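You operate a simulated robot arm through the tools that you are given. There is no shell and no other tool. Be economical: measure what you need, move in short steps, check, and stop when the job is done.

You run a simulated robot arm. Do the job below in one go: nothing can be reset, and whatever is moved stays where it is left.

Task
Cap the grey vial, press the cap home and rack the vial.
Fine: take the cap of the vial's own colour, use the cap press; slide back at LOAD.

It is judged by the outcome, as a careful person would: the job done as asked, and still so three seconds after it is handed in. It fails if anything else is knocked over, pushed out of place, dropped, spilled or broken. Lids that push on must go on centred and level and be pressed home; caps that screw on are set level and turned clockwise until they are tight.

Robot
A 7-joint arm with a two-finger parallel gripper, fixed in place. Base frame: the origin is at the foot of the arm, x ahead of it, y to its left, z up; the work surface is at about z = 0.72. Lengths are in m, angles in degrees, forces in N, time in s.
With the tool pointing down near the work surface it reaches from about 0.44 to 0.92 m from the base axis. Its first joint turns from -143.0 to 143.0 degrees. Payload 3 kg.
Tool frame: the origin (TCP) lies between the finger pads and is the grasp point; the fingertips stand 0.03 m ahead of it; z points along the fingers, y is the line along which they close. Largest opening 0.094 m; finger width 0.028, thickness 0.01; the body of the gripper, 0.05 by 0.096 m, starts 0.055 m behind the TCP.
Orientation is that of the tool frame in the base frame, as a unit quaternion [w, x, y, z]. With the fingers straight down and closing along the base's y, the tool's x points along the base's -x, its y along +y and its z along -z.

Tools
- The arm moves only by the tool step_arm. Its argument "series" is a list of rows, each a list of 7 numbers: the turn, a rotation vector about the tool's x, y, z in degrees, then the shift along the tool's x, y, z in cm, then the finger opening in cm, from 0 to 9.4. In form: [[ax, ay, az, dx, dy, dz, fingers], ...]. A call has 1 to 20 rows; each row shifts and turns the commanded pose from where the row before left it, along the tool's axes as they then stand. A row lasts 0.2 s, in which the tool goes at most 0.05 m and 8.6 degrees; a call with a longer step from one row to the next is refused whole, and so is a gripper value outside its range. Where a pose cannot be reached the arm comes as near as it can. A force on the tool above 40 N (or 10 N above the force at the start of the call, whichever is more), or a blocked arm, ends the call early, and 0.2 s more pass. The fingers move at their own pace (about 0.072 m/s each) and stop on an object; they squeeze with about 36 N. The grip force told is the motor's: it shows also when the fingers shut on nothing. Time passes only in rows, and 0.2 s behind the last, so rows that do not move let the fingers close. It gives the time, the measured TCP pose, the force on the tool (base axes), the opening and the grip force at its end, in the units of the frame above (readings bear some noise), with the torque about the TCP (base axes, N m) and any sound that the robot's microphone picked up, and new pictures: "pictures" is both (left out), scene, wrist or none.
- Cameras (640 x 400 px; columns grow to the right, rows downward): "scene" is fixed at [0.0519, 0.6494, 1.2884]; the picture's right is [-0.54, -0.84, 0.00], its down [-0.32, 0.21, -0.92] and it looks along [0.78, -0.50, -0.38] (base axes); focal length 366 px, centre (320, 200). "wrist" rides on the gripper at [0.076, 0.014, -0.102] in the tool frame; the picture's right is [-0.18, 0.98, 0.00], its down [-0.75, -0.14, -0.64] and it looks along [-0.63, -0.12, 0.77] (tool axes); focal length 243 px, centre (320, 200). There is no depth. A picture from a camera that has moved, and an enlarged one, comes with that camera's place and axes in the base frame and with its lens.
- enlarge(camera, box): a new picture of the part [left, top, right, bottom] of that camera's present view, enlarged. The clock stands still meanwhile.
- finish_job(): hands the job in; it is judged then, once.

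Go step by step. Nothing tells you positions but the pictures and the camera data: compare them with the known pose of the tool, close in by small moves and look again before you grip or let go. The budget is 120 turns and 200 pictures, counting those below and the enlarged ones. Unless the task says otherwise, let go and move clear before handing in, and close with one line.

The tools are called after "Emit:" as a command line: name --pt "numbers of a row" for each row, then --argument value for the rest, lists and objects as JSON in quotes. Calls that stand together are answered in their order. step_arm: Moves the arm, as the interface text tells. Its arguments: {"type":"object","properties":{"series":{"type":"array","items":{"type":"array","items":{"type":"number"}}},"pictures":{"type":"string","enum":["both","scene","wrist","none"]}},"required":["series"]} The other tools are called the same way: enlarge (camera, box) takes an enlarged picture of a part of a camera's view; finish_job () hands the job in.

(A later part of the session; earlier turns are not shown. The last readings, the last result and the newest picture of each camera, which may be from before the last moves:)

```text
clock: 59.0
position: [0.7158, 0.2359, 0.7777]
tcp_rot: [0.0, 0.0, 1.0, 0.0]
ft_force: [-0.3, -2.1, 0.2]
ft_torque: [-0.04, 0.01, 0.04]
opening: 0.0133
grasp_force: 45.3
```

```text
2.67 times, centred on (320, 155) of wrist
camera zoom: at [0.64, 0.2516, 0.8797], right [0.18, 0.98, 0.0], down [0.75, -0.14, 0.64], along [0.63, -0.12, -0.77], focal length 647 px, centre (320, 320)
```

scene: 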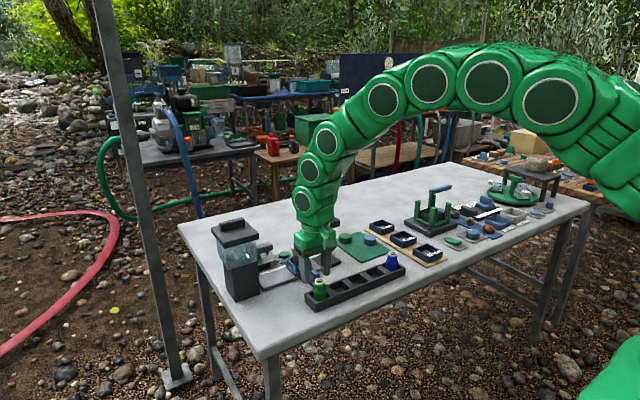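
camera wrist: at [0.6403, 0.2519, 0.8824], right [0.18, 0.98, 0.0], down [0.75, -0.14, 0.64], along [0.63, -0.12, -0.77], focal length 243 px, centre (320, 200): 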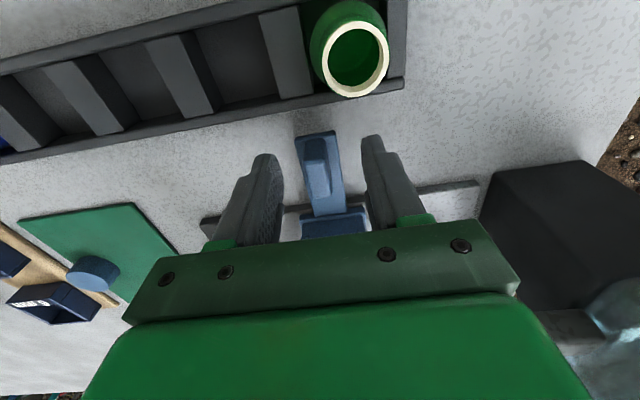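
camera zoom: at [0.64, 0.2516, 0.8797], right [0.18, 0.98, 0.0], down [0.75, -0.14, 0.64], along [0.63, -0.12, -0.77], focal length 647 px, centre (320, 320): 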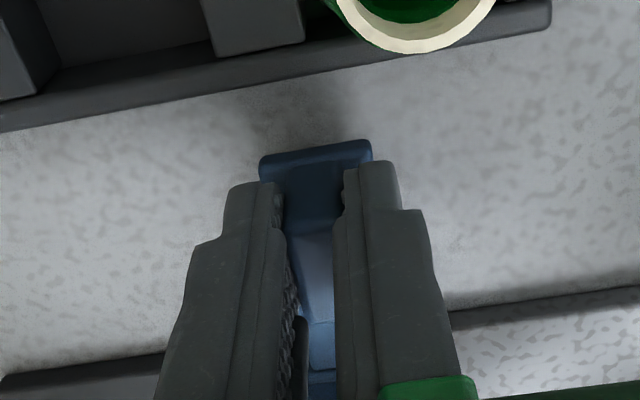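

The handle is gripped. I slide toward CAP (-y), first 2 cm and then a check.

Emit:
step_arm --pt "0 0 0 0 -0.5 0 0.8" --pt "0 0 0 0 -0.5 0 0.8" --pt "0 0 0 0 -0.5 0 0.8" --pt "0 0 0 0 -0.5 0 0.8" --pictures "none"

Emit:
enlarge --camera "scene" --box '[250, 205, 362, 275]'

```text
clock: 60.0
position: [0.7164, 0.2156, 0.7775]
tcp_rot: [0.0, 0.0, 1.0, 0.0]
ft_force: [6.1, -0.4, -16.3]
ft_torque: [0.04, 0.07, -0.03]
opening: 0.0135
grasp_force: 45.3
```

```text
5.71 times, centred on (306, 240) of scene
camera zoom: at [0.0519, 0.6494, 1.2884], right [-0.54, -0.84, 0.0], down [-0.32, 0.21, -0.92], along [0.78, -0.5, -0.38], focal length 2090 px, centre (400, -29)
```

zoom: 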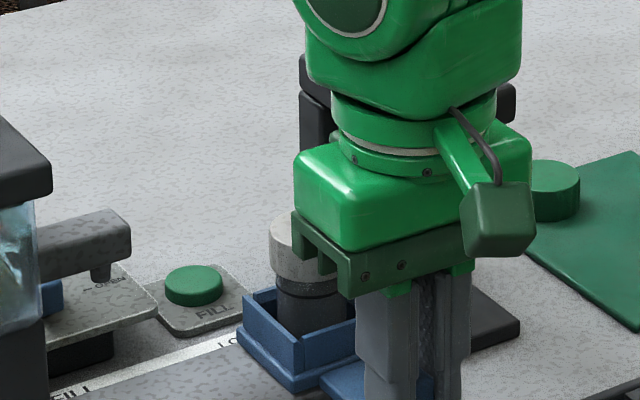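

The slide moves freely and "LO…" appears where it started. I continue slowly toward CAP.

Emit:
step_arm --pt "0 0 0 0 -0.5 -0.05 0.8" --pt "0 0 0 0 -0.5 0 0.8" --pt "0 0 0 0 -0.5 0 0.8" --pt "0 0 0 0 -0.5 0 0.8" --pt "0 0 0 0 -0.5 0 0.8" --pt "0 0 0 0 -0.5 0 0.8" --pictures "none"

Emit:
enlarge --camera "scene" --box '[250, 205, 362, 275]'

Emit:
enlarge --camera "wrist" --box '[0, 0, 640, 400]'

```text
clock: 61.4
position: [0.7152, 0.1867, 0.7784]
tcp_rot: [0.0, 0.0, 1.0, 0.0]
ft_force: [29.0, 0.3, -25.1]
ft_torque: [0.02, -0.68, 0.03]
opening: 0.0136
grasp_force: 44.6
```

```text
5.71 times, centred on (306, 240) of scene
camera zoom: at [0.0519, 0.6494, 1.2884], right [-0.54, -0.84, 0.0], down [-0.32, 0.21, -0.92], along [0.78, -0.5, -0.38], focal length 2090 px, centre (400, -29)
```

zoom: 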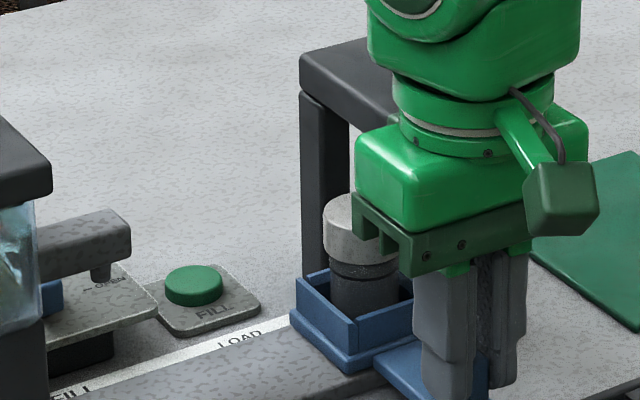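

```text
1.00 times, centred on (320, 200) of wrist (not enlarged: the box is as wide or as high as the picture)
camera zoom: at [0.6391, 0.2018, 0.8804], right [0.18, 0.98, 0.0], down [0.75, -0.14, 0.64], along [0.63, -0.12, -0.77], focal length 243 px, centre (320, 200)
```

zoom: 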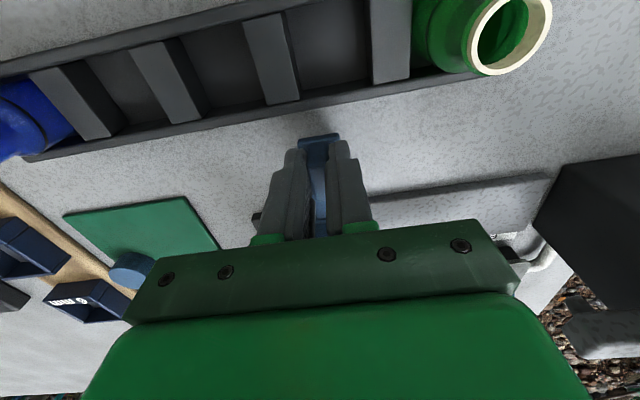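

The slide pulls the tool toward +x and down, so I relieve those side loads before continuing.

Emit:
step_arm --pt "0 0 0 -0.15 0 0.12 0.8" --pt "0 0 0 -0.15 0 0.12 0.8" --pt "0 0 0 0 0 0 0.8" --pictures "none"

```text
clock: 62.2
position: [0.7177, 0.1864, 0.7767]
tcp_rot: [-0.001, 0.0, 1.0, 0.0]
ft_force: [-24.6, 0.5, 29.6]
ft_torque: [-0.01, 0.45, -0.05]
opening: 0.0137
grasp_force: 45.4
```

Emit:
step_arm --pt "0 0 0 0.13 0 -0.13 0.8" --pt "0 0 0 0 0 0 0.8" --pictures "none"

Emit:
step_arm --pt "0 0 0 0 -0.5 0 0.8" --pt "0 0 0 0 -0.5 0 0.8" --pt "0 0 0 0 0 0 0.8" --pictures "none"

```text
clock: 62.8
position: [0.7171, 0.1862, 0.776]
tcp_rot: [-0.001, 0.0, 1.0, 0.001]
ft_force: [7.7, -0.8, -23.3]
ft_torque: [0.01, -1.1, 0.01]
opening: 0.0137
grasp_force: 44.5
```

```text
clock: 63.6
position: [0.7166, 0.1783, 0.7775]
tcp_rot: [0.0, 0.0, 1.0, 0.0]
ft_force: [15.9, -0.5, -22.8]
ft_torque: [0.02, -0.32, 0.0]
opening: 0.0134
grasp_force: 45.0
```

Emit:
step_arm --pt "0 0 0 -0.06 -0.4 0.06 0.8" --pt "0 0 0 0 -0.4 0 0.8" --pt "0 0 0 -0.03 -0.4 0 0.8" --pt "0 0 0 0 -0.4 0 0.8" --pt "0 0 0 0 0 0 0.8" --pictures "none"

Emit:
enlarge --camera "scene" --box '[270, 195, 382, 265]'

```text
clock: 64.8
position: [0.7177, 0.16, 0.7763]
tcp_rot: [-0.002, -0.001, 1.0, 0.0]
ft_force: [-10.0, 0.9, -9.7]
ft_torque: [-0.01, 0.73, 0.01]
opening: 0.0134
grasp_force: 45.3
```

```text
5.71 times, centred on (326, 230) of scene
camera zoom: at [0.0519, 0.6494, 1.2884], right [-0.54, -0.84, 0.0], down [-0.32, 0.21, -0.92], along [0.78, -0.5, -0.38], focal length 2090 px, centre (286, 29)
```

zoom: 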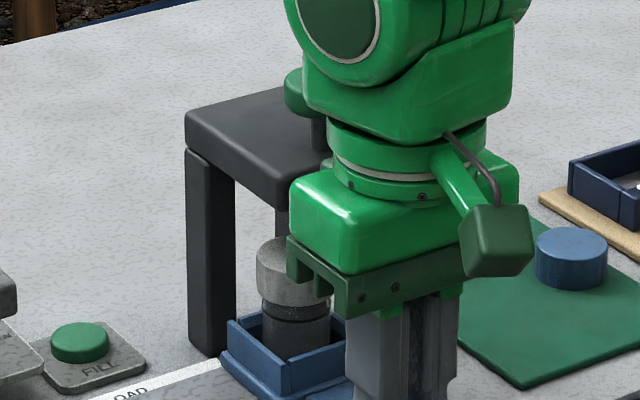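

Emit:
step_arm --pt "0 0 0 0.03 -0.3 0.03 0.8" --pt "0 0 0 0 -0.3 0 0.8" --pt "0 0 0 0 0 0 0.8" --pictures "none"

Emit:
step_arm --pt "0 0 0 0 -0.2 0 0.8" --pt "0 0 0 0 0 0 0.8" --pictures "none"

Emit:
step_arm --pt "0 0 0 0 -0.2 0 0.8" --pt "0 0 0 0 0 0 0.8" --pictures "scene"

Emit:
enlarge --camera "scene" --box '[270, 195, 382, 265]'

```text
clock: 65.6
position: [0.7167, 0.1541, 0.7772]
tcp_rot: [-0.001, 0.0, 1.0, 0.0]
ft_force: [-18.4, -0.7, -5.8]
ft_torque: [0.04, 0.79, -0.02]
opening: 0.0134
grasp_force: 45.1
```

```text
clock: 66.2
position: [0.7173, 0.1523, 0.7764]
tcp_rot: [-0.001, 0.0, 1.0, 0.0]
ft_force: [-19.0, -1.3, -14.7]
ft_torque: [-0.01, 0.54, 0.02]
opening: 0.0131
grasp_force: 44.8
```

```text
clock: 66.8
position: [0.7163, 0.1501, 0.7777]
tcp_rot: [-0.001, 0.0, 1.0, -0.001]
ft_force: [-29.1, -1.1, -9.3]
ft_torque: [-0.01, 1.1, 0.02]
opening: 0.0133
grasp_force: 44.5
```

scene: 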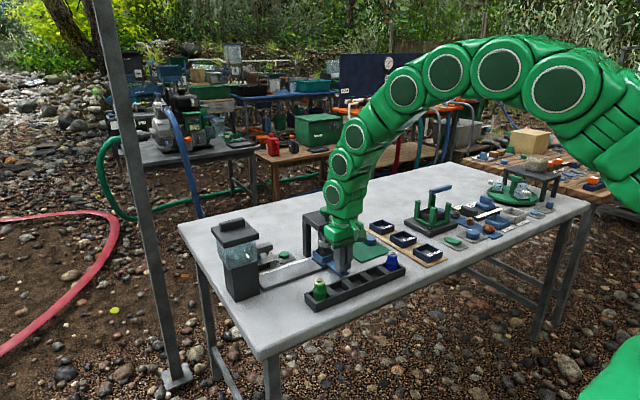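

```text
5.71 times, centred on (326, 230) of scene
camera zoom: at [0.0519, 0.6494, 1.2884], right [-0.54, -0.84, 0.0], down [-0.32, 0.21, -0.92], along [0.78, -0.5, -0.38], focal length 2090 px, centre (286, 29)
```

zoom: 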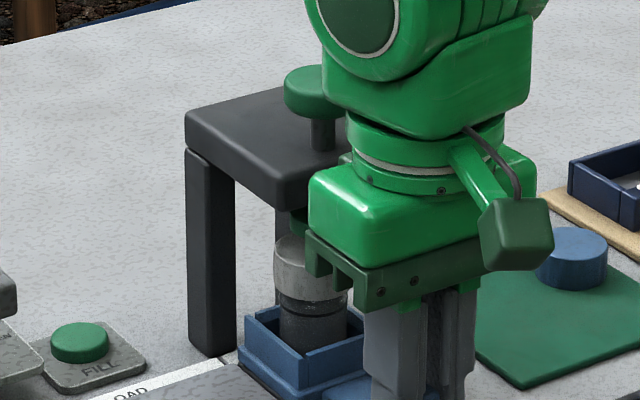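

The cap is still about 6 mm short of the press axis. I relieve the x load and go on in small steps.

Emit:
step_arm --pt "0 0 0 0.1 -0.2 0.05 0.8" --pt "0 0 0 0 0 0 0.8" --pictures "none"

Emit:
step_arm --pt "0 0 0 0 -0.2 0 0.8" --pt "0 0 0 0 0 0 0.8" --pictures "none"

Emit:
step_arm --pt "0 0 0 0 -0.2 0 0.8" --pt "0 0 0 0 0 0 0.8" --pictures "none"

Emit:
enlarge --camera "scene" --box '[270, 195, 382, 265]'

```text
clock: 67.4
position: [0.7158, 0.1483, 0.7763]
tcp_rot: [0.0, 0.001, 1.0, 0.0]
ft_force: [-14.9, -2.7, -6.3]
ft_torque: [-0.07, 0.56, 0.03]
opening: 0.0135
grasp_force: 44.5
```

```text
clock: 68.0
position: [0.7155, 0.1454, 0.777]
tcp_rot: [0.0, 0.0, 1.0, 0.0]
ft_force: [-7.9, -1.3, -3.8]
ft_torque: [-0.07, -0.04, 0.01]
opening: 0.0134
grasp_force: 45.3
```

```text
clock: 68.6
position: [0.7174, 0.1442, 0.7766]
tcp_rot: [0.0, 0.0, 1.0, 0.0]
ft_force: [-5.5, 5.4, 0.9]
ft_torque: [0.08, 0.2, 0.02]
opening: 0.0134
grasp_force: 44.8
```

```text
5.71 times, centred on (326, 230) of scene
camera zoom: at [0.0519, 0.6494, 1.2884], right [-0.54, -0.84, 0.0], down [-0.32, 0.21, -0.92], along [0.78, -0.5, -0.38], focal length 2090 px, centre (286, 29)
```

zoom: 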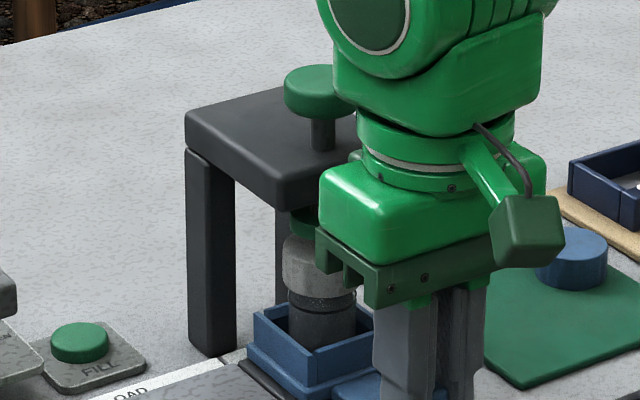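

Resistance in y begins, which suggests the CAP stop. One more 2 mm nudge to confirm.

Emit:
step_arm --pt "0 0 0 0 -0.15 0 0.8" --pt "0 0 0 0 0 0 0.8" --pictures "none"

```text
clock: 69.2
position: [0.7162, 0.1445, 0.7767]
tcp_rot: [0.001, -0.001, 1.0, 0.001]
ft_force: [4.8, 25.9, 2.6]
ft_torque: [0.44, -0.06, 0.04]
opening: 0.0136
grasp_force: 45.0
```

The stop is at y ≈ 0.144, so the carriage is at CAP. I relax, let go, rise clear and look at the press.

Emit:
step_arm --pt "0 0 0 0 0.14 0 0.8" --pt "0 0 0 0 0 0 1.6" --pt "0 0 0 0 0 0 2.4" --pt "0 0 0 0 0 0 3.6" --pt "0 0 0 0 0 -2 3.6" --pt "0 0 0 0 0 -4 3.6" --pt "0 0 0 0 0 -5 3.6" --pt "0 0 0 0 0 -5 3.6" --pt "0 0 0 0 0 -4 2" --pt "0 0 0 0 0 -2 0" --pt "0 0 0 0 0 0 0"

Emit:
enlarge --camera "scene" --box '[276, 200, 356, 250]'

Emit:
enlarge --camera "wrist" --box '[200, 50, 440, 200]'

```text
clock: 71.6
position: [0.7176, 0.1428, 0.997]
tcp_rot: [0.0, 0.0, 1.0, -0.001]
ft_force: [0.1, 0.3, -0.1]
ft_torque: [0.01, -0.01, 0.01]
opening: 0.0001
grasp_force: 33.3
camera wrist: at [0.6424, 0.1588, 1.0991], right [0.18, 0.98, 0.0], down [0.75, -0.14, 0.64], along [0.63, -0.12, -0.77], focal length 243 px, centre (320, 200)
```

scene: 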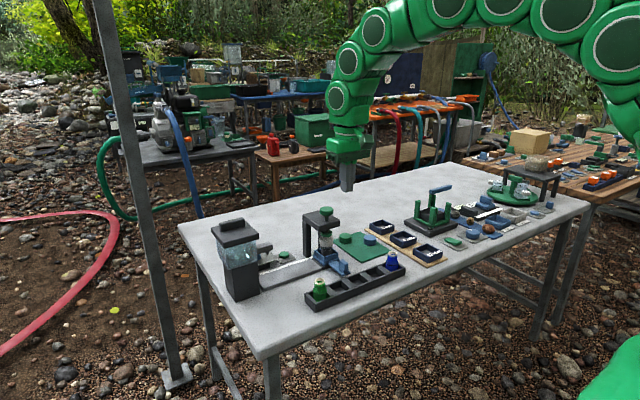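
wrist: 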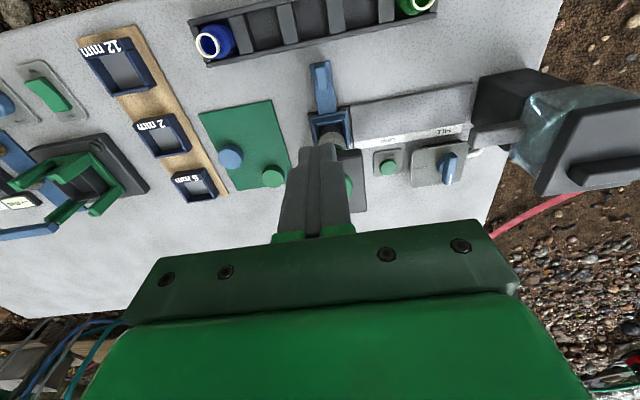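

```text
8.00 times, centred on (316, 225) of scene
camera zoom: at [0.0519, 0.6494, 1.2884], right [-0.54, -0.84, 0.0], down [-0.32, 0.21, -0.92], along [0.78, -0.5, -0.38], focal length 2926 px, centre (352, 0)
```

zoom: 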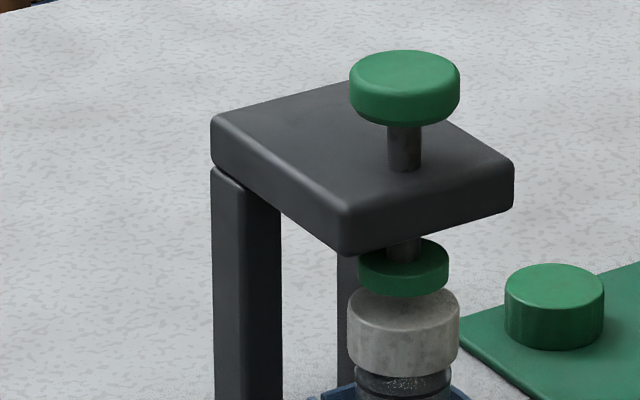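

```text
2.67 times, centred on (320, 125) of wrist
camera zoom: at [0.6424, 0.1588, 1.0991], right [0.18, 0.98, 0.0], down [0.75, -0.14, 0.64], along [0.63, -0.12, -0.77], focal length 647 px, centre (320, 400)
```

zoom: 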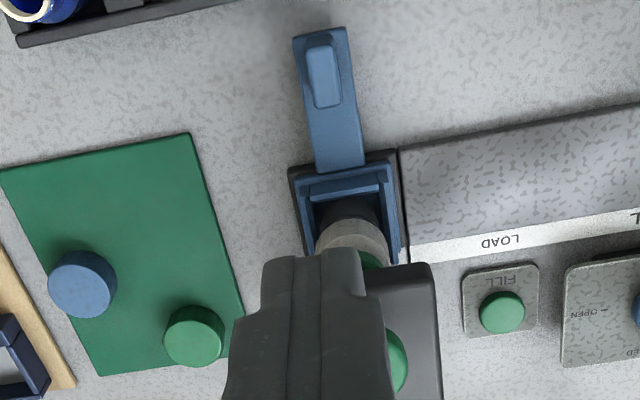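

The carriage is centred under the press head. The knob is at about (0.803, 0.146, 0.892). I go above it with closed fingers.

Emit:
step_arm --pt "0 0 0 -4.3 0.1 0 0" --pt "0 0 0 -4.25 0.15 0 0" --pt "0 0 0 0 0 3 0" --pt "0 0 0 0 0 2 0" --pt "0 0 0 0 0 0 0"

Emit:
enlarge --camera "scene" --box '[276, 195, 356, 245]'

Emit:
enlarge --camera "wrist" --box '[240, 100, 400, 200]'

```text
clock: 72.8
position: [0.8025, 0.1469, 0.947]
tcp_rot: [0.0, 0.0, 1.0, 0.0]
ft_force: [-0.8, -0.2, -0.3]
ft_torque: [0.03, -0.01, 0.03]
opening: 0.0002
grasp_force: 32.8
camera wrist: at [0.7256, 0.1623, 1.0483], right [0.18, 0.98, 0.0], down [0.75, -0.14, 0.64], along [0.63, -0.12, -0.77], focal length 243 px, centre (320, 200)
```

scene: 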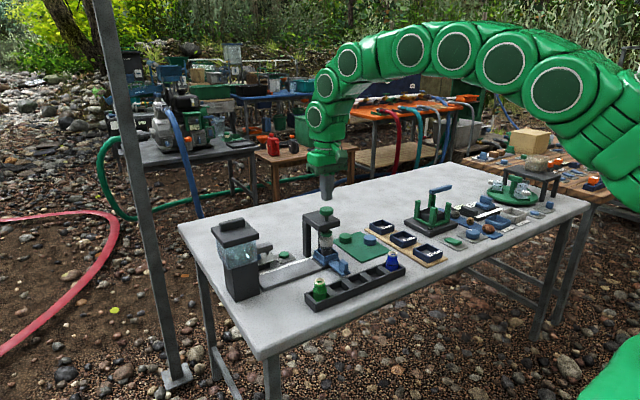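
wrist: 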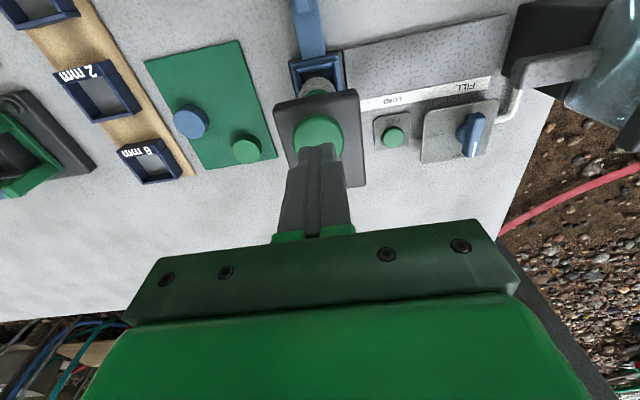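

```text
8.00 times, centred on (316, 220) of scene
camera zoom: at [0.0519, 0.6494, 1.2884], right [-0.54, -0.84, 0.0], down [-0.32, 0.21, -0.92], along [0.78, -0.5, -0.38], focal length 2926 px, centre (352, 40)
```

zoom: 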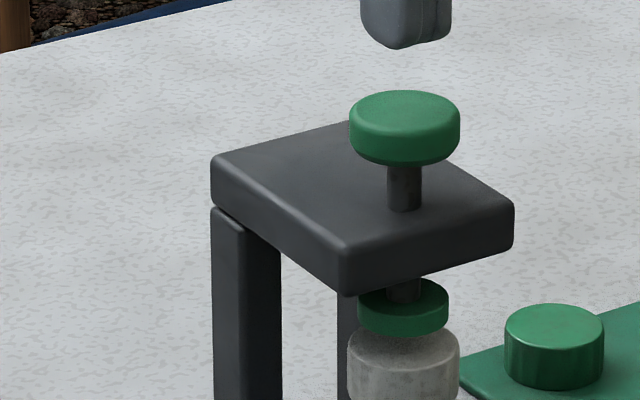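

```text
4.00 times, centred on (320, 150) of wrist
camera zoom: at [0.7256, 0.1623, 1.0483], right [0.18, 0.98, 0.0], down [0.75, -0.14, 0.64], along [0.63, -0.12, -0.77], focal length 970 px, centre (320, 400)
```

zoom: 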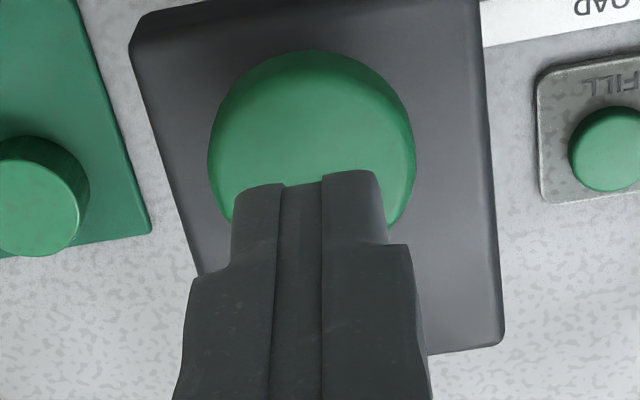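

Well centred. I press down, quickly for 2 cm and then in 2 mm steps.

Emit:
step_arm --pt "0 0 0 0.2 0 1 0" --pt "0 0 0 0 0 1 0" --pt "0 0 0 0 0 0.2 0" --pt "0 0 0 0 0 0.2 0" --pt "0 0 0 0 0 0.2 0" --pt "0 0 0 0 0 0 0" --pictures "none"

Emit:
enlarge --camera "scene" --box '[276, 195, 356, 245]'

```text
clock: 74.2
position: [0.7993, 0.147, 0.9203]
tcp_rot: [-0.001, 0.0, 1.0, 0.0]
ft_force: [0.4, -0.8, 0.5]
ft_torque: [0.0, -0.03, -0.01]
opening: 0.0
grasp_force: 33.5
```

```text
8.00 times, centred on (316, 220) of scene
camera zoom: at [0.0519, 0.6494, 1.2884], right [-0.54, -0.84, 0.0], down [-0.32, 0.21, -0.92], along [0.78, -0.5, -0.38], focal length 2926 px, centre (352, 40)
```

zoom: 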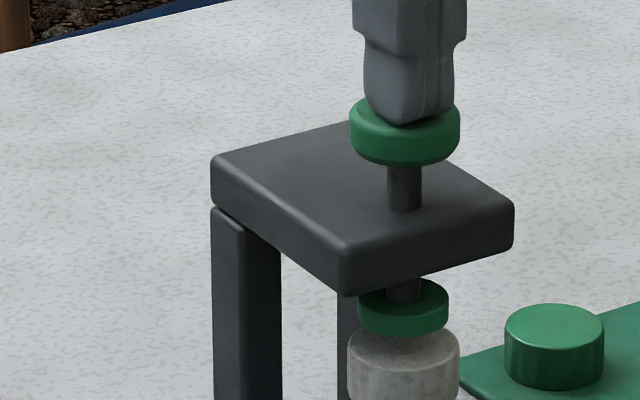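

Emit:
step_arm --pt "0 0 0 0 0 0.2 0" --pt "0 0 0 0 0 0.2 0" --pt "0 0 0 0 0 0.2 0" --pt "0 0 0 0 0 0.2 0" --pt "0 0 0 0 0 0 0" --pictures "none"

Emit:
step_arm --pt "0 0 0 0 0 0.2 0" --pt "0 0 0 0 0 0.2 0" --pt "0 0 0 0 0 0.2 0" --pt "0 0 0 0 0 0.2 0" --pt "0 0 0 0 0 0 0" --pictures "none"

Emit:
enlarge --camera "scene" --box '[276, 200, 356, 250]'

```text
clock: 75.4
position: [0.7997, 0.1481, 0.9128]
tcp_rot: [0.0, 0.0, 1.0, 0.0]
ft_force: [0.6, -1.0, 1.1]
ft_torque: [-0.03, -0.02, -0.03]
opening: 0.0002
grasp_force: 32.9
```

```text
clock: 76.4
position: [0.8003, 0.1468, 0.9078]
tcp_rot: [0.002, 0.0, 1.0, 0.001]
ft_force: [-7.7, -1.3, 14.0]
ft_torque: [-0.06, 0.47, -0.01]
opening: 0.0
grasp_force: 33.7
heard: click
stopped in row 5: the force on the tool passed its limit at 45 N (the readings are from after the stop); the commanded pose is now the measured one
```

```text
8.00 times, centred on (316, 225) of scene
camera zoom: at [0.0519, 0.6494, 1.2884], right [-0.54, -0.84, 0.0], down [-0.32, 0.21, -0.92], along [0.78, -0.5, -0.38], focal length 2926 px, centre (352, 0)
```

zoom: 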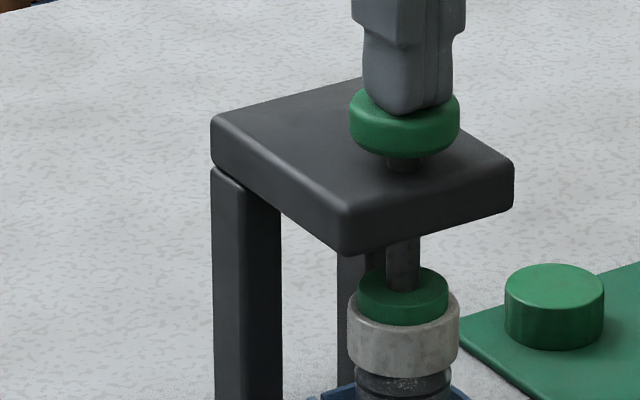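

A click was heard at 45 N with the head on the cap. I press once more to make sure it is home, then rise.

Emit:
step_arm --pt "0 0 0 0 0 0.1 0" --pt "0 0 0 0 0 0.1 0" --pt "0 0 0 0 0 0.1 0" --pt "0 0 0 0 0 0 0" --pictures "none"

Emit:
step_arm --pt "0 0 0 0 0 -1 0" --pt "0 0 0 0 0 -2 0" --pt "0 0 0 0 0 -4 0" --pt "0 0 0 0 0 -4 0" --pt "0 0 0 0 0 0 0" --pictures "none"

Emit:
enlarge --camera "scene" --box '[276, 208, 356, 258]'

```text
clock: 77.0
position: [0.8007, 0.1462, 0.9084]
tcp_rot: [0.003, 0.0, 1.0, 0.001]
ft_force: [-7.9, -1.9, 14.3]
ft_torque: [-0.04, 0.42, -0.02]
opening: 0.0001
grasp_force: 33.3
stopped in row 3: the force on the tool passed its limit at 43 N (the readings are from after the stop); the commanded pose is now the measured one
```

```text
clock: 78.2
position: [0.8022, 0.148, 1.0185]
tcp_rot: [0.003, 0.001, 1.0, 0.001]
ft_force: [1.2, -0.1, 0.1]
ft_torque: [0.03, -0.01, -0.01]
opening: 0.0
grasp_force: 33.1
```

```text
8.00 times, centred on (316, 233) of scene
camera zoom: at [0.0519, 0.6494, 1.2884], right [-0.54, -0.84, 0.0], down [-0.32, 0.21, -0.92], along [0.78, -0.5, -0.38], focal length 2926 px, centre (352, -64)
```

zoom: 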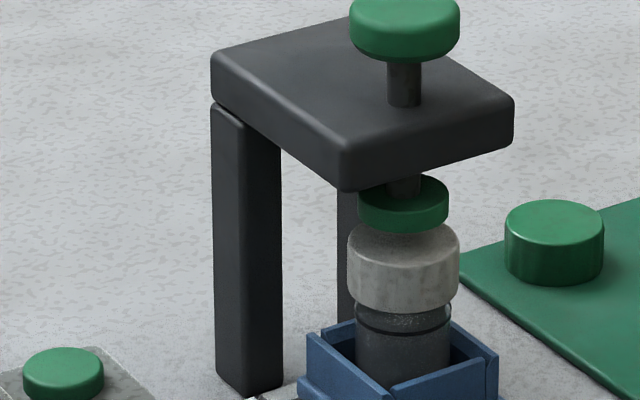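

The press sprang back and the cap sits level and home. I return to the handle to slide back to LOAD.

Emit:
step_arm --pt "0 0 0 4.3 -0.15 0 4" --pt "0 0 0 4.2 -0.15 0 4" --pt "0 0 0 0 0 5 4" --pt "0 0 0 0 0 5 4" --pt "0 0 0 0 0 5 4" --pt "0 0 0 0 0 5 4" --pt "0 0 0 0 0 1.5 4" --pt "0 0 0 0 0 0 4" --pictures "wrist"

Emit:
enlarge --camera "wrist" --box '[200, 80, 440, 230]'

```text
clock: 80.0
position: [0.7176, 0.1442, 0.8019]
tcp_rot: [0.003, 0.0, 1.0, 0.001]
ft_force: [-0.1, 0.9, 0.1]
ft_torque: [0.01, 0.02, 0.01]
opening: 0.0399
grasp_force: 0.0
camera wrist: at [0.6412, 0.1599, 0.9037], right [0.18, 0.98, 0.0], down [0.75, -0.14, 0.65], along [0.64, -0.12, -0.76], focal length 243 px, centre (320, 200)
```

wrist: 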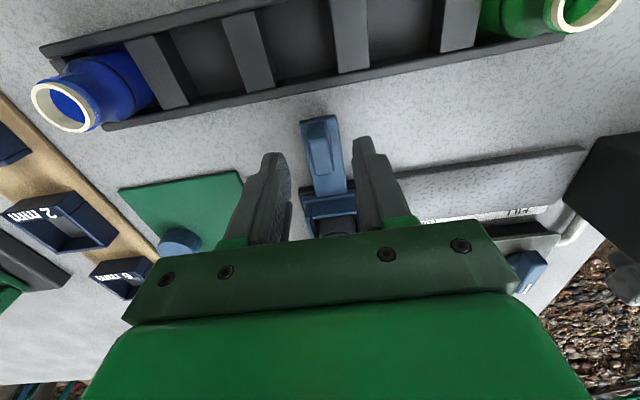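

```text
2.67 times, centred on (320, 155) of wrist
camera zoom: at [0.6412, 0.1599, 0.9037], right [0.18, 0.98, 0.0], down [0.75, -0.14, 0.65], along [0.64, -0.12, -0.76], focal length 647 px, centre (320, 320)
```

zoom: 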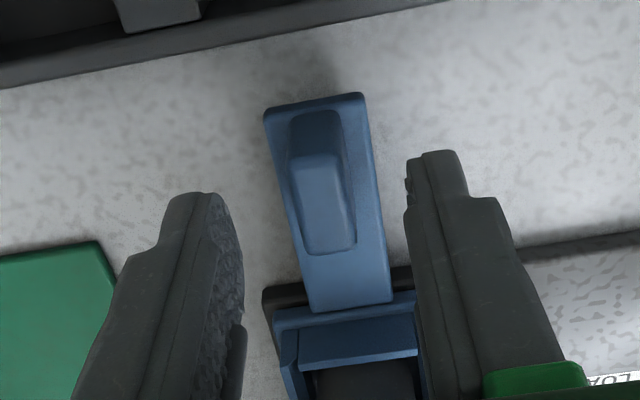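

Emit:
step_arm --pt "0.11 0.34 0 0 0 1.2 4" --pt "0 0 0 0 0 1.2 4" --pt "0 0 0 0 0 0 3" --pt "0 0 0 0 0 0 2.4" --pt "0 0 0 0 0 0 2.0" --pt "0 0 0 0 0 0 1.6" --pt "0 0 0 0 0 0 1.2" --pt "0 0 0 0 0 0 0.8" --pt "0 0 0 0 0 0 0.8" --pictures "none"

Emit:
step_arm --pt "0 0 0 0 0.5 0 0.8" --pt "0 0 0 0 0.5 0 0.8" --pt "0 0 0 0 0 0 0.8" --pictures "none"

```text
clock: 82.0
position: [0.7173, 0.1447, 0.7796]
tcp_rot: [0.0, -0.001, 1.0, 0.001]
ft_force: [0.7, 8.2, -1.2]
ft_torque: [0.18, -0.07, 0.04]
opening: 0.0135
grasp_force: 45.4
```

```text
clock: 82.8
position: [0.7166, 0.1543, 0.7792]
tcp_rot: [0.002, 0.0, 1.0, 0.0]
ft_force: [-7.3, 0.2, 30.1]
ft_torque: [0.01, 0.53, 0.02]
opening: 0.0135
grasp_force: 45.2
```

Emit:
step_arm --pt "0 0 0 0 0.4 -0.12 0.8" --pt "0 0 0 0 0.4 0 0.8" --pt "0 0 0 0 0.4 0 0.8" --pt "0 0 0 0 0.4 0 0.8" --pt "0 0 0 0 0 0 0.8" --pictures "none"

```text
clock: 84.0
position: [0.7176, 0.17, 0.7796]
tcp_rot: [0.001, 0.0, 1.0, 0.0]
ft_force: [25.3, 0.5, -8.6]
ft_torque: [-0.04, -1.3, 0.05]
opening: 0.0135
grasp_force: 45.1
```

Emit:
step_arm --pt "0 0 0 -0.12 0.3 0.04 0.8" --pt "0 0 0 0 0.4 0 0.8" --pt "0 0 0 0 0.4 0 0.8" --pt "0 0 0 0 0.4 0 0.8" --pt "0 0 0 0 0 0 0.8" --pictures "none"

```text
clock: 85.2
position: [0.7171, 0.1856, 0.7789]
tcp_rot: [-0.001, 0.0, 1.0, -0.001]
ft_force: [-9.7, 0.3, 22.2]
ft_torque: [0.04, 1.03, 0.03]
opening: 0.0134
grasp_force: 44.7
```

Emit:
step_arm --pt "0 0 0 0.04 0.4 -0.09 0.8" --pt "0 0 0 0 0.4 0 0.8" --pt "0 0 0 0 0.4 0 0.8" --pt "0 0 0 0 0.4 0 0.8" --pt "0 0 0 0 0 0 0.8" --pictures "none"

```text
clock: 86.4
position: [0.7168, 0.2003, 0.7787]
tcp_rot: [0.0, -0.001, 1.0, 0.001]
ft_force: [9.1, -1.0, -37.8]
ft_torque: [0.01, -0.12, -0.01]
opening: 0.0136
grasp_force: 44.7
```

Emit:
step_arm --pt "0 0 0 -0.03 0 0.14 0.8" --pt "0 0 0 0 0.4 0 0.8" --pt "0 0 0 0 0.4 0 0.8" --pt "0 0 0 0 0.4 0 0.8" --pt "0 0 0 0 0.4 0 0.8" --pt "0 0 0 0 0 0 0.8" --pictures "none"

```text
clock: 87.8
position: [0.7182, 0.2164, 0.7782]
tcp_rot: [0.0, -0.001, 1.0, 0.0]
ft_force: [-27.1, 1.5, 27.2]
ft_torque: [-0.02, 0.55, 0.02]
opening: 0.0134
grasp_force: 45.1
```

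Emit:
step_arm --pt "0 0 0 0.12 0 -0.11 0.8" --pt "0 0 0 0 0.4 0 0.8" --pt "0 0 0 0 0.4 0 0.8" --pt "0 0 0 0 0.4 0 0.8" --pt "0 0 0 0 0.4 0 0.8" --pt "0 0 0 0 0 0 0.8" --pictures "none"

Emit:
enlarge --camera "scene" --box '[240, 220, 352, 290]'

```text
clock: 89.2
position: [0.7169, 0.234, 0.779]
tcp_rot: [0.0, 0.0, 1.0, 0.001]
ft_force: [23.7, 1.8, -20.9]
ft_torque: [0.04, -1.17, 0.04]
opening: 0.0133
grasp_force: 44.8
```

```text
5.71 times, centred on (296, 255) of scene
camera zoom: at [0.0519, 0.6494, 1.2884], right [-0.54, -0.84, 0.0], down [-0.32, 0.21, -0.92], along [0.78, -0.5, -0.38], focal length 2090 px, centre (457, -114)
```

zoom: 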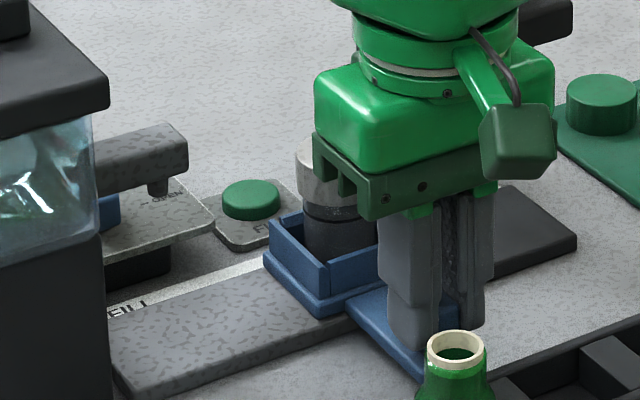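

The carriage is about 2 mm short of its starting place at LOAD. I finish the move and relieve the loads.

Emit:
step_arm --pt "0 0 0 -0.1 0.19 0.09 0.8" --pt "0 0 0 0 0 0 0.8" --pt "0 0 0 0 0 0 0.8" --pictures "none"

Emit:
enlarge --camera "scene" --box '[260, 225, 356, 285]'

```text
clock: 90.0
position: [0.7172, 0.236, 0.7793]
tcp_rot: [0.0, 0.001, 1.0, 0.0]
ft_force: [-9.7, -0.4, 17.8]
ft_torque: [0.02, 0.62, -0.02]
opening: 0.0136
grasp_force: 44.7
```

```text
6.67 times, centred on (308, 255) of scene
camera zoom: at [0.0519, 0.6494, 1.2884], right [-0.54, -0.84, 0.0], down [-0.32, 0.21, -0.92], along [0.78, -0.5, -0.38], focal length 2438 px, centre (400, -167)
```

zoom: 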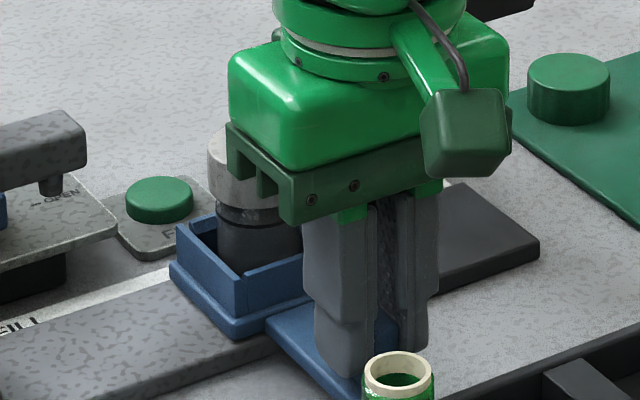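

The slide is back exactly at LOAD. I release, rise, and go above the capped vial.

Emit:
step_arm --pt "0 0 0 0.05 0 -0.08 0.8" --pt "0 0 0 0 0 0 1.6" --pt "0 0 0 0 0 0 2.4" --pt "0 0 0 0 0 0 3.6" --pt "0 0 0 0 0 -2 3.6" --pt "0 0 0 0 0 -4 3.6" --pt "0 0 0 0 0 -5 3.6" --pt "0 0 0 0 0 -3 5.4" --pt "0 0 0 -4.3 -0.1 0 5.4" --pt "0 0 0 -4.2 0 0 5.4" --pt "0 0 0 0 0 3 5.4" --pt "0 0 0 0 0 0 5.4"

Emit:
enlarge --camera "wrist" --box '[240, 80, 400, 180]'

Emit:
enlarge --camera "scene" --box '[260, 225, 356, 285]'

```text
clock: 92.6
position: [0.8015, 0.2328, 0.8887]
tcp_rot: [-0.001, 0.0, 1.0, 0.0]
ft_force: [0.1, -0.1, 0.4]
ft_torque: [-0.01, 0.0, -0.02]
opening: 0.0541
grasp_force: 0.1
camera wrist: at [0.7247, 0.2488, 0.9907], right [0.18, 0.98, 0.0], down [0.75, -0.14, 0.64], along [0.63, -0.12, -0.77], focal length 243 px, centre (320, 200)
```

scene: 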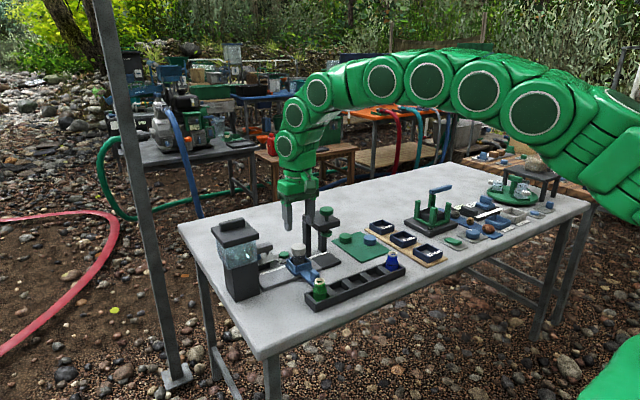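
wrist: 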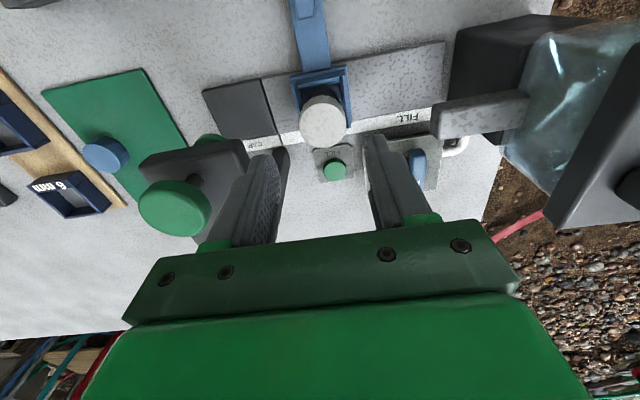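

```text
4.00 times, centred on (320, 130) of wrist
camera zoom: at [0.7247, 0.2488, 0.9907], right [0.18, 0.98, 0.0], down [0.75, -0.14, 0.64], along [0.63, -0.12, -0.77], focal length 970 px, centre (320, 480)
```

zoom: 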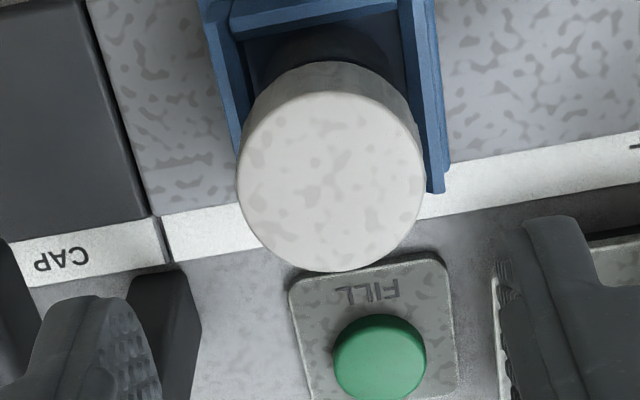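

```text
6.67 times, centred on (308, 255) of scene
camera zoom: at [0.0519, 0.6494, 1.2884], right [-0.54, -0.84, 0.0], down [-0.32, 0.21, -0.92], along [0.78, -0.5, -0.38], focal length 2438 px, centre (400, -167)
```

zoom: 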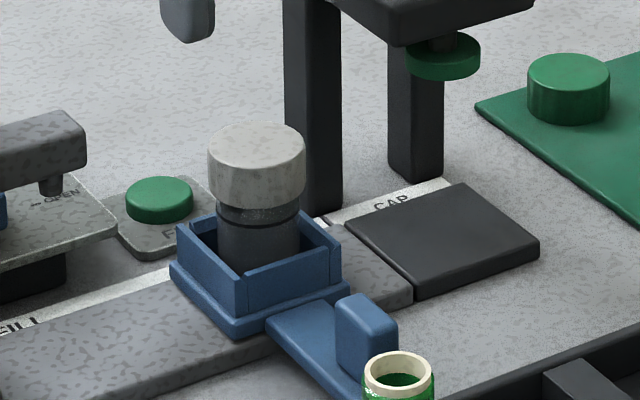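

The vial is at about (0.803, 0.236). I go down around the cap and close gradually.

Emit:
step_arm --pt "0 0 0 -0.1 0.2 3 5.4" --pt "0 0 0 0 0 3 5.4" --pt "0 0 0 0 0 1.8 5.4" --pt "0 0 0 0 0 0 5" --pt "0 0 0 0 0 0 4.5" --pt "0 0 0 0 0 0 4.1" --pt "0 0 0 0 0 0 3.8" --pt "0 0 0 0 0 0 3.4" --pt "0 0 0 0 0 0 2.5" --pt "0 0 0 0 0 0 2" --pictures "none"

Emit:
enlarge --camera "wrist" --box '[240, 80, 400, 180]'

Emit:
enlarge --camera "scene" --box '[264, 225, 344, 275]'

```text
clock: 94.8
position: [0.8019, 0.2369, 0.8118]
tcp_rot: [0.0, 0.0, 1.0, 0.0]
ft_force: [0.9, 0.0, 1.4]
ft_torque: [0.0, 0.0, -0.02]
opening: 0.0357
grasp_force: 35.8
```

```text
4.00 times, centred on (320, 130) of wrist
camera zoom: at [0.7261, 0.2519, 0.913], right [0.18, 0.98, 0.0], down [0.75, -0.14, 0.64], along [0.63, -0.12, -0.77], focal length 970 px, centre (320, 480)
```

zoom: 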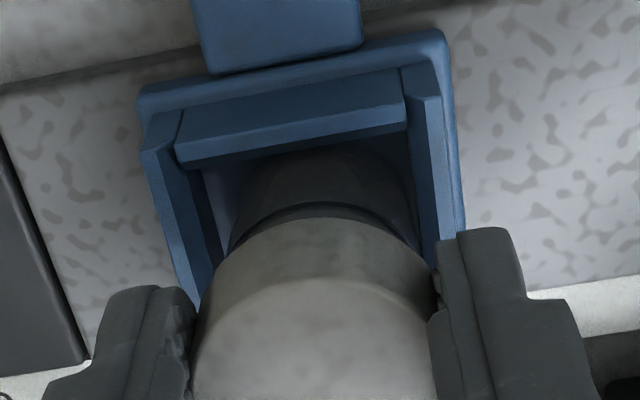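

```text
8.00 times, centred on (304, 250) of scene
camera zoom: at [0.0519, 0.6494, 1.2884], right [-0.54, -0.84, 0.0], down [-0.32, 0.21, -0.92], along [0.78, -0.5, -0.38], focal length 2926 px, centre (448, -200)
```

zoom: 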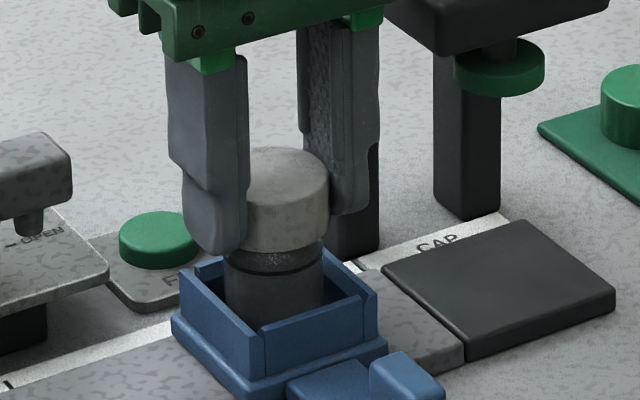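

The grip is firm and centred. I lift the vial straight up and check it.

Emit:
step_arm --pt "0 0 0 0 0 -0.5 2" --pt "0 0 0 0 0 -1 2" --pt "0 0 0 0 0 -1.5 2" --pt "0 0 0 0 0 -2 2" --pt "0 0 0 0 0 -3 2" --pt "0 0 0 0 0 -4 2" --pt "0 0 0 0 0 0 2" --pictures "none"

Emit:
enlarge --camera "scene" --box '[248, 200, 408, 300]'

```text
clock: 96.4
position: [0.8032, 0.2362, 0.9324]
tcp_rot: [-0.001, 0.0, 1.0, 0.0]
ft_force: [0.2, 0.1, -0.5]
ft_torque: [-0.04, 0.01, 0.0]
opening: 0.0357
grasp_force: 36.4
```

```text
4.00 times, centred on (328, 250) of scene
camera zoom: at [0.0519, 0.6494, 1.2884], right [-0.54, -0.84, 0.0], down [-0.32, 0.21, -0.92], along [0.78, -0.5, -0.38], focal length 1463 px, centre (288, 0)
```

zoom: 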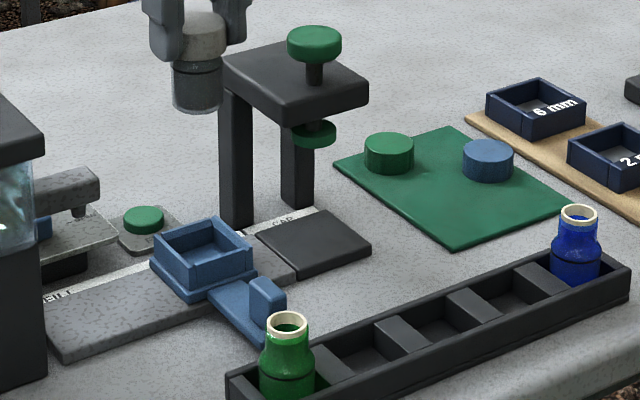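

The vial came out cleanly and the slide stays at LOAD. I carry it to above the middle rack slot, near (0.662, 0.144), and look.

Emit:
step_arm --pt "0 0 0 4 0 0 2" --pt "0 0 0 4 0 0 2" --pt "0 0 0 4 0 0 2" --pt "0 0 0 2.1 -2 0 2" --pt "0 0 0 0 -4 0 2" --pt "0 0 0 0 -3.2 0 2" --pt "0 0 0 0 0 2 2" --pt "0 0 0 0 0 0 2"

Emit:
enlarge --camera "wrist" --box '[160, 0, 480, 200]'

Emit:
enlarge --camera "scene" --box '[296, 205, 424, 285]'

```text
clock: 98.2
position: [0.662, 0.144, 0.9121]
tcp_rot: [-0.001, 0.0, 1.0, 0.0]
ft_force: [-0.2, 1.6, -1.3]
ft_torque: [-0.02, 0.04, -0.04]
opening: 0.0354
grasp_force: 35.2
camera wrist: at [0.5865, 0.1586, 1.0135], right [0.18, 0.98, 0.0], down [0.75, -0.14, 0.64], along [0.63, -0.12, -0.77], focal length 243 px, centre (320, 200)
```

scene: 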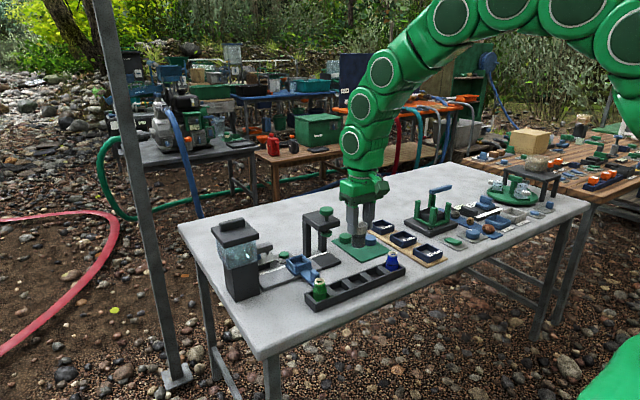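
wrist: 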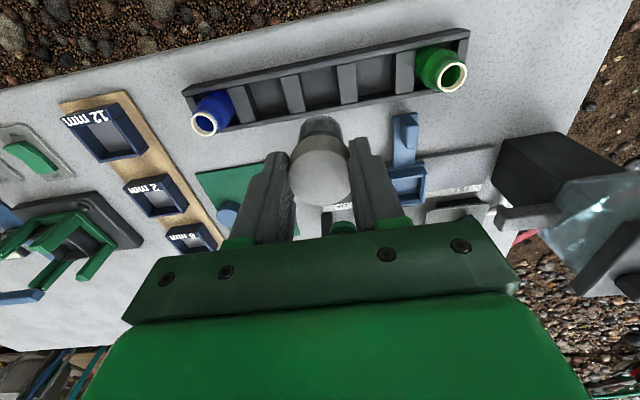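

```text
2.00 times, centred on (320, 100) of wrist
camera zoom: at [0.5865, 0.1586, 1.0135], right [0.18, 0.98, 0.0], down [0.75, -0.14, 0.64], along [0.63, -0.12, -0.77], focal length 485 px, centre (320, 400)
```

zoom: 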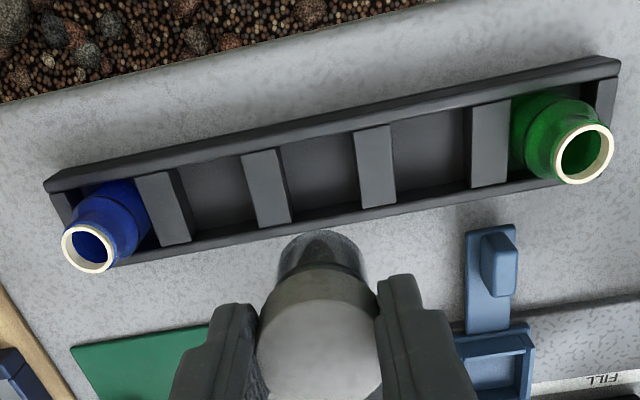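

```text
5.00 times, centred on (360, 245) of scene
camera zoom: at [0.0519, 0.6494, 1.2884], right [-0.54, -0.84, 0.0], down [-0.32, 0.21, -0.92], along [0.78, -0.5, -0.38], focal length 1828 px, centre (120, -25)
```

zoom: 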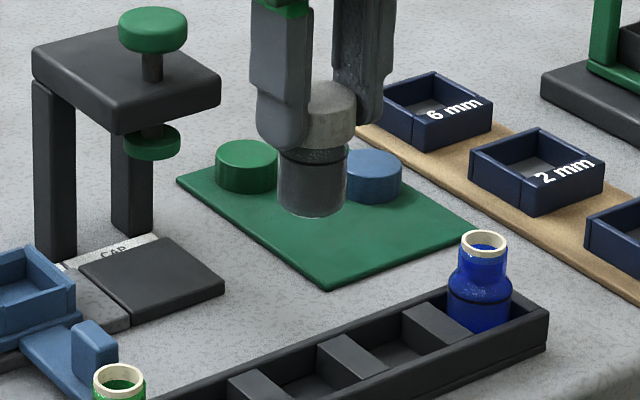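

The middle slot's centre is about (0.658, 0.144). I shift 4 mm in -x, lower to just above the rack and check.

Emit:
step_arm --pt "0 0 0 0.4 0.04 2.5 2" --pt "0 0 0 0 0 2.5 2" --pt "0 0 0 0 0 2.5 2" --pt "0 0 0 0 0 0 2" --pictures "none"

Emit:
enlarge --camera "wrist" --box '[200, 20, 440, 170]'

Emit:
enlarge --camera "scene" --box '[310, 225, 406, 285]'

```text
clock: 99.2
position: [0.658, 0.1442, 0.836]
tcp_rot: [0.0, 0.0, 1.0, 0.0]
ft_force: [-0.5, 0.4, -0.4]
ft_torque: [0.02, 0.02, 0.03]
opening: 0.0357
grasp_force: 36.1
```

```text
2.67 times, centred on (320, 95) of wrist
camera zoom: at [0.5811, 0.1591, 0.9379], right [0.18, 0.98, 0.0], down [0.75, -0.14, 0.64], along [0.63, -0.12, -0.77], focal length 647 px, centre (320, 480)
```

zoom: 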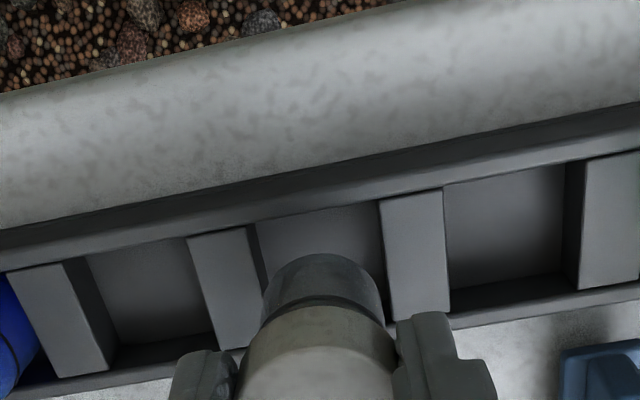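

```text
6.67 times, centred on (358, 255) of scene
camera zoom: at [0.0519, 0.6494, 1.2884], right [-0.54, -0.84, 0.0], down [-0.32, 0.21, -0.92], along [0.78, -0.5, -0.38], focal length 2438 px, centre (67, -167)
```

zoom: 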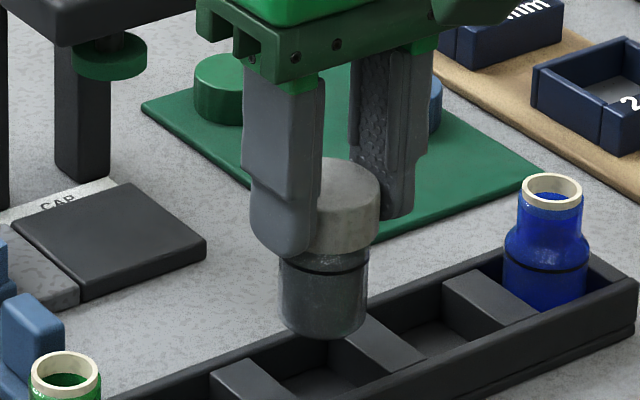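

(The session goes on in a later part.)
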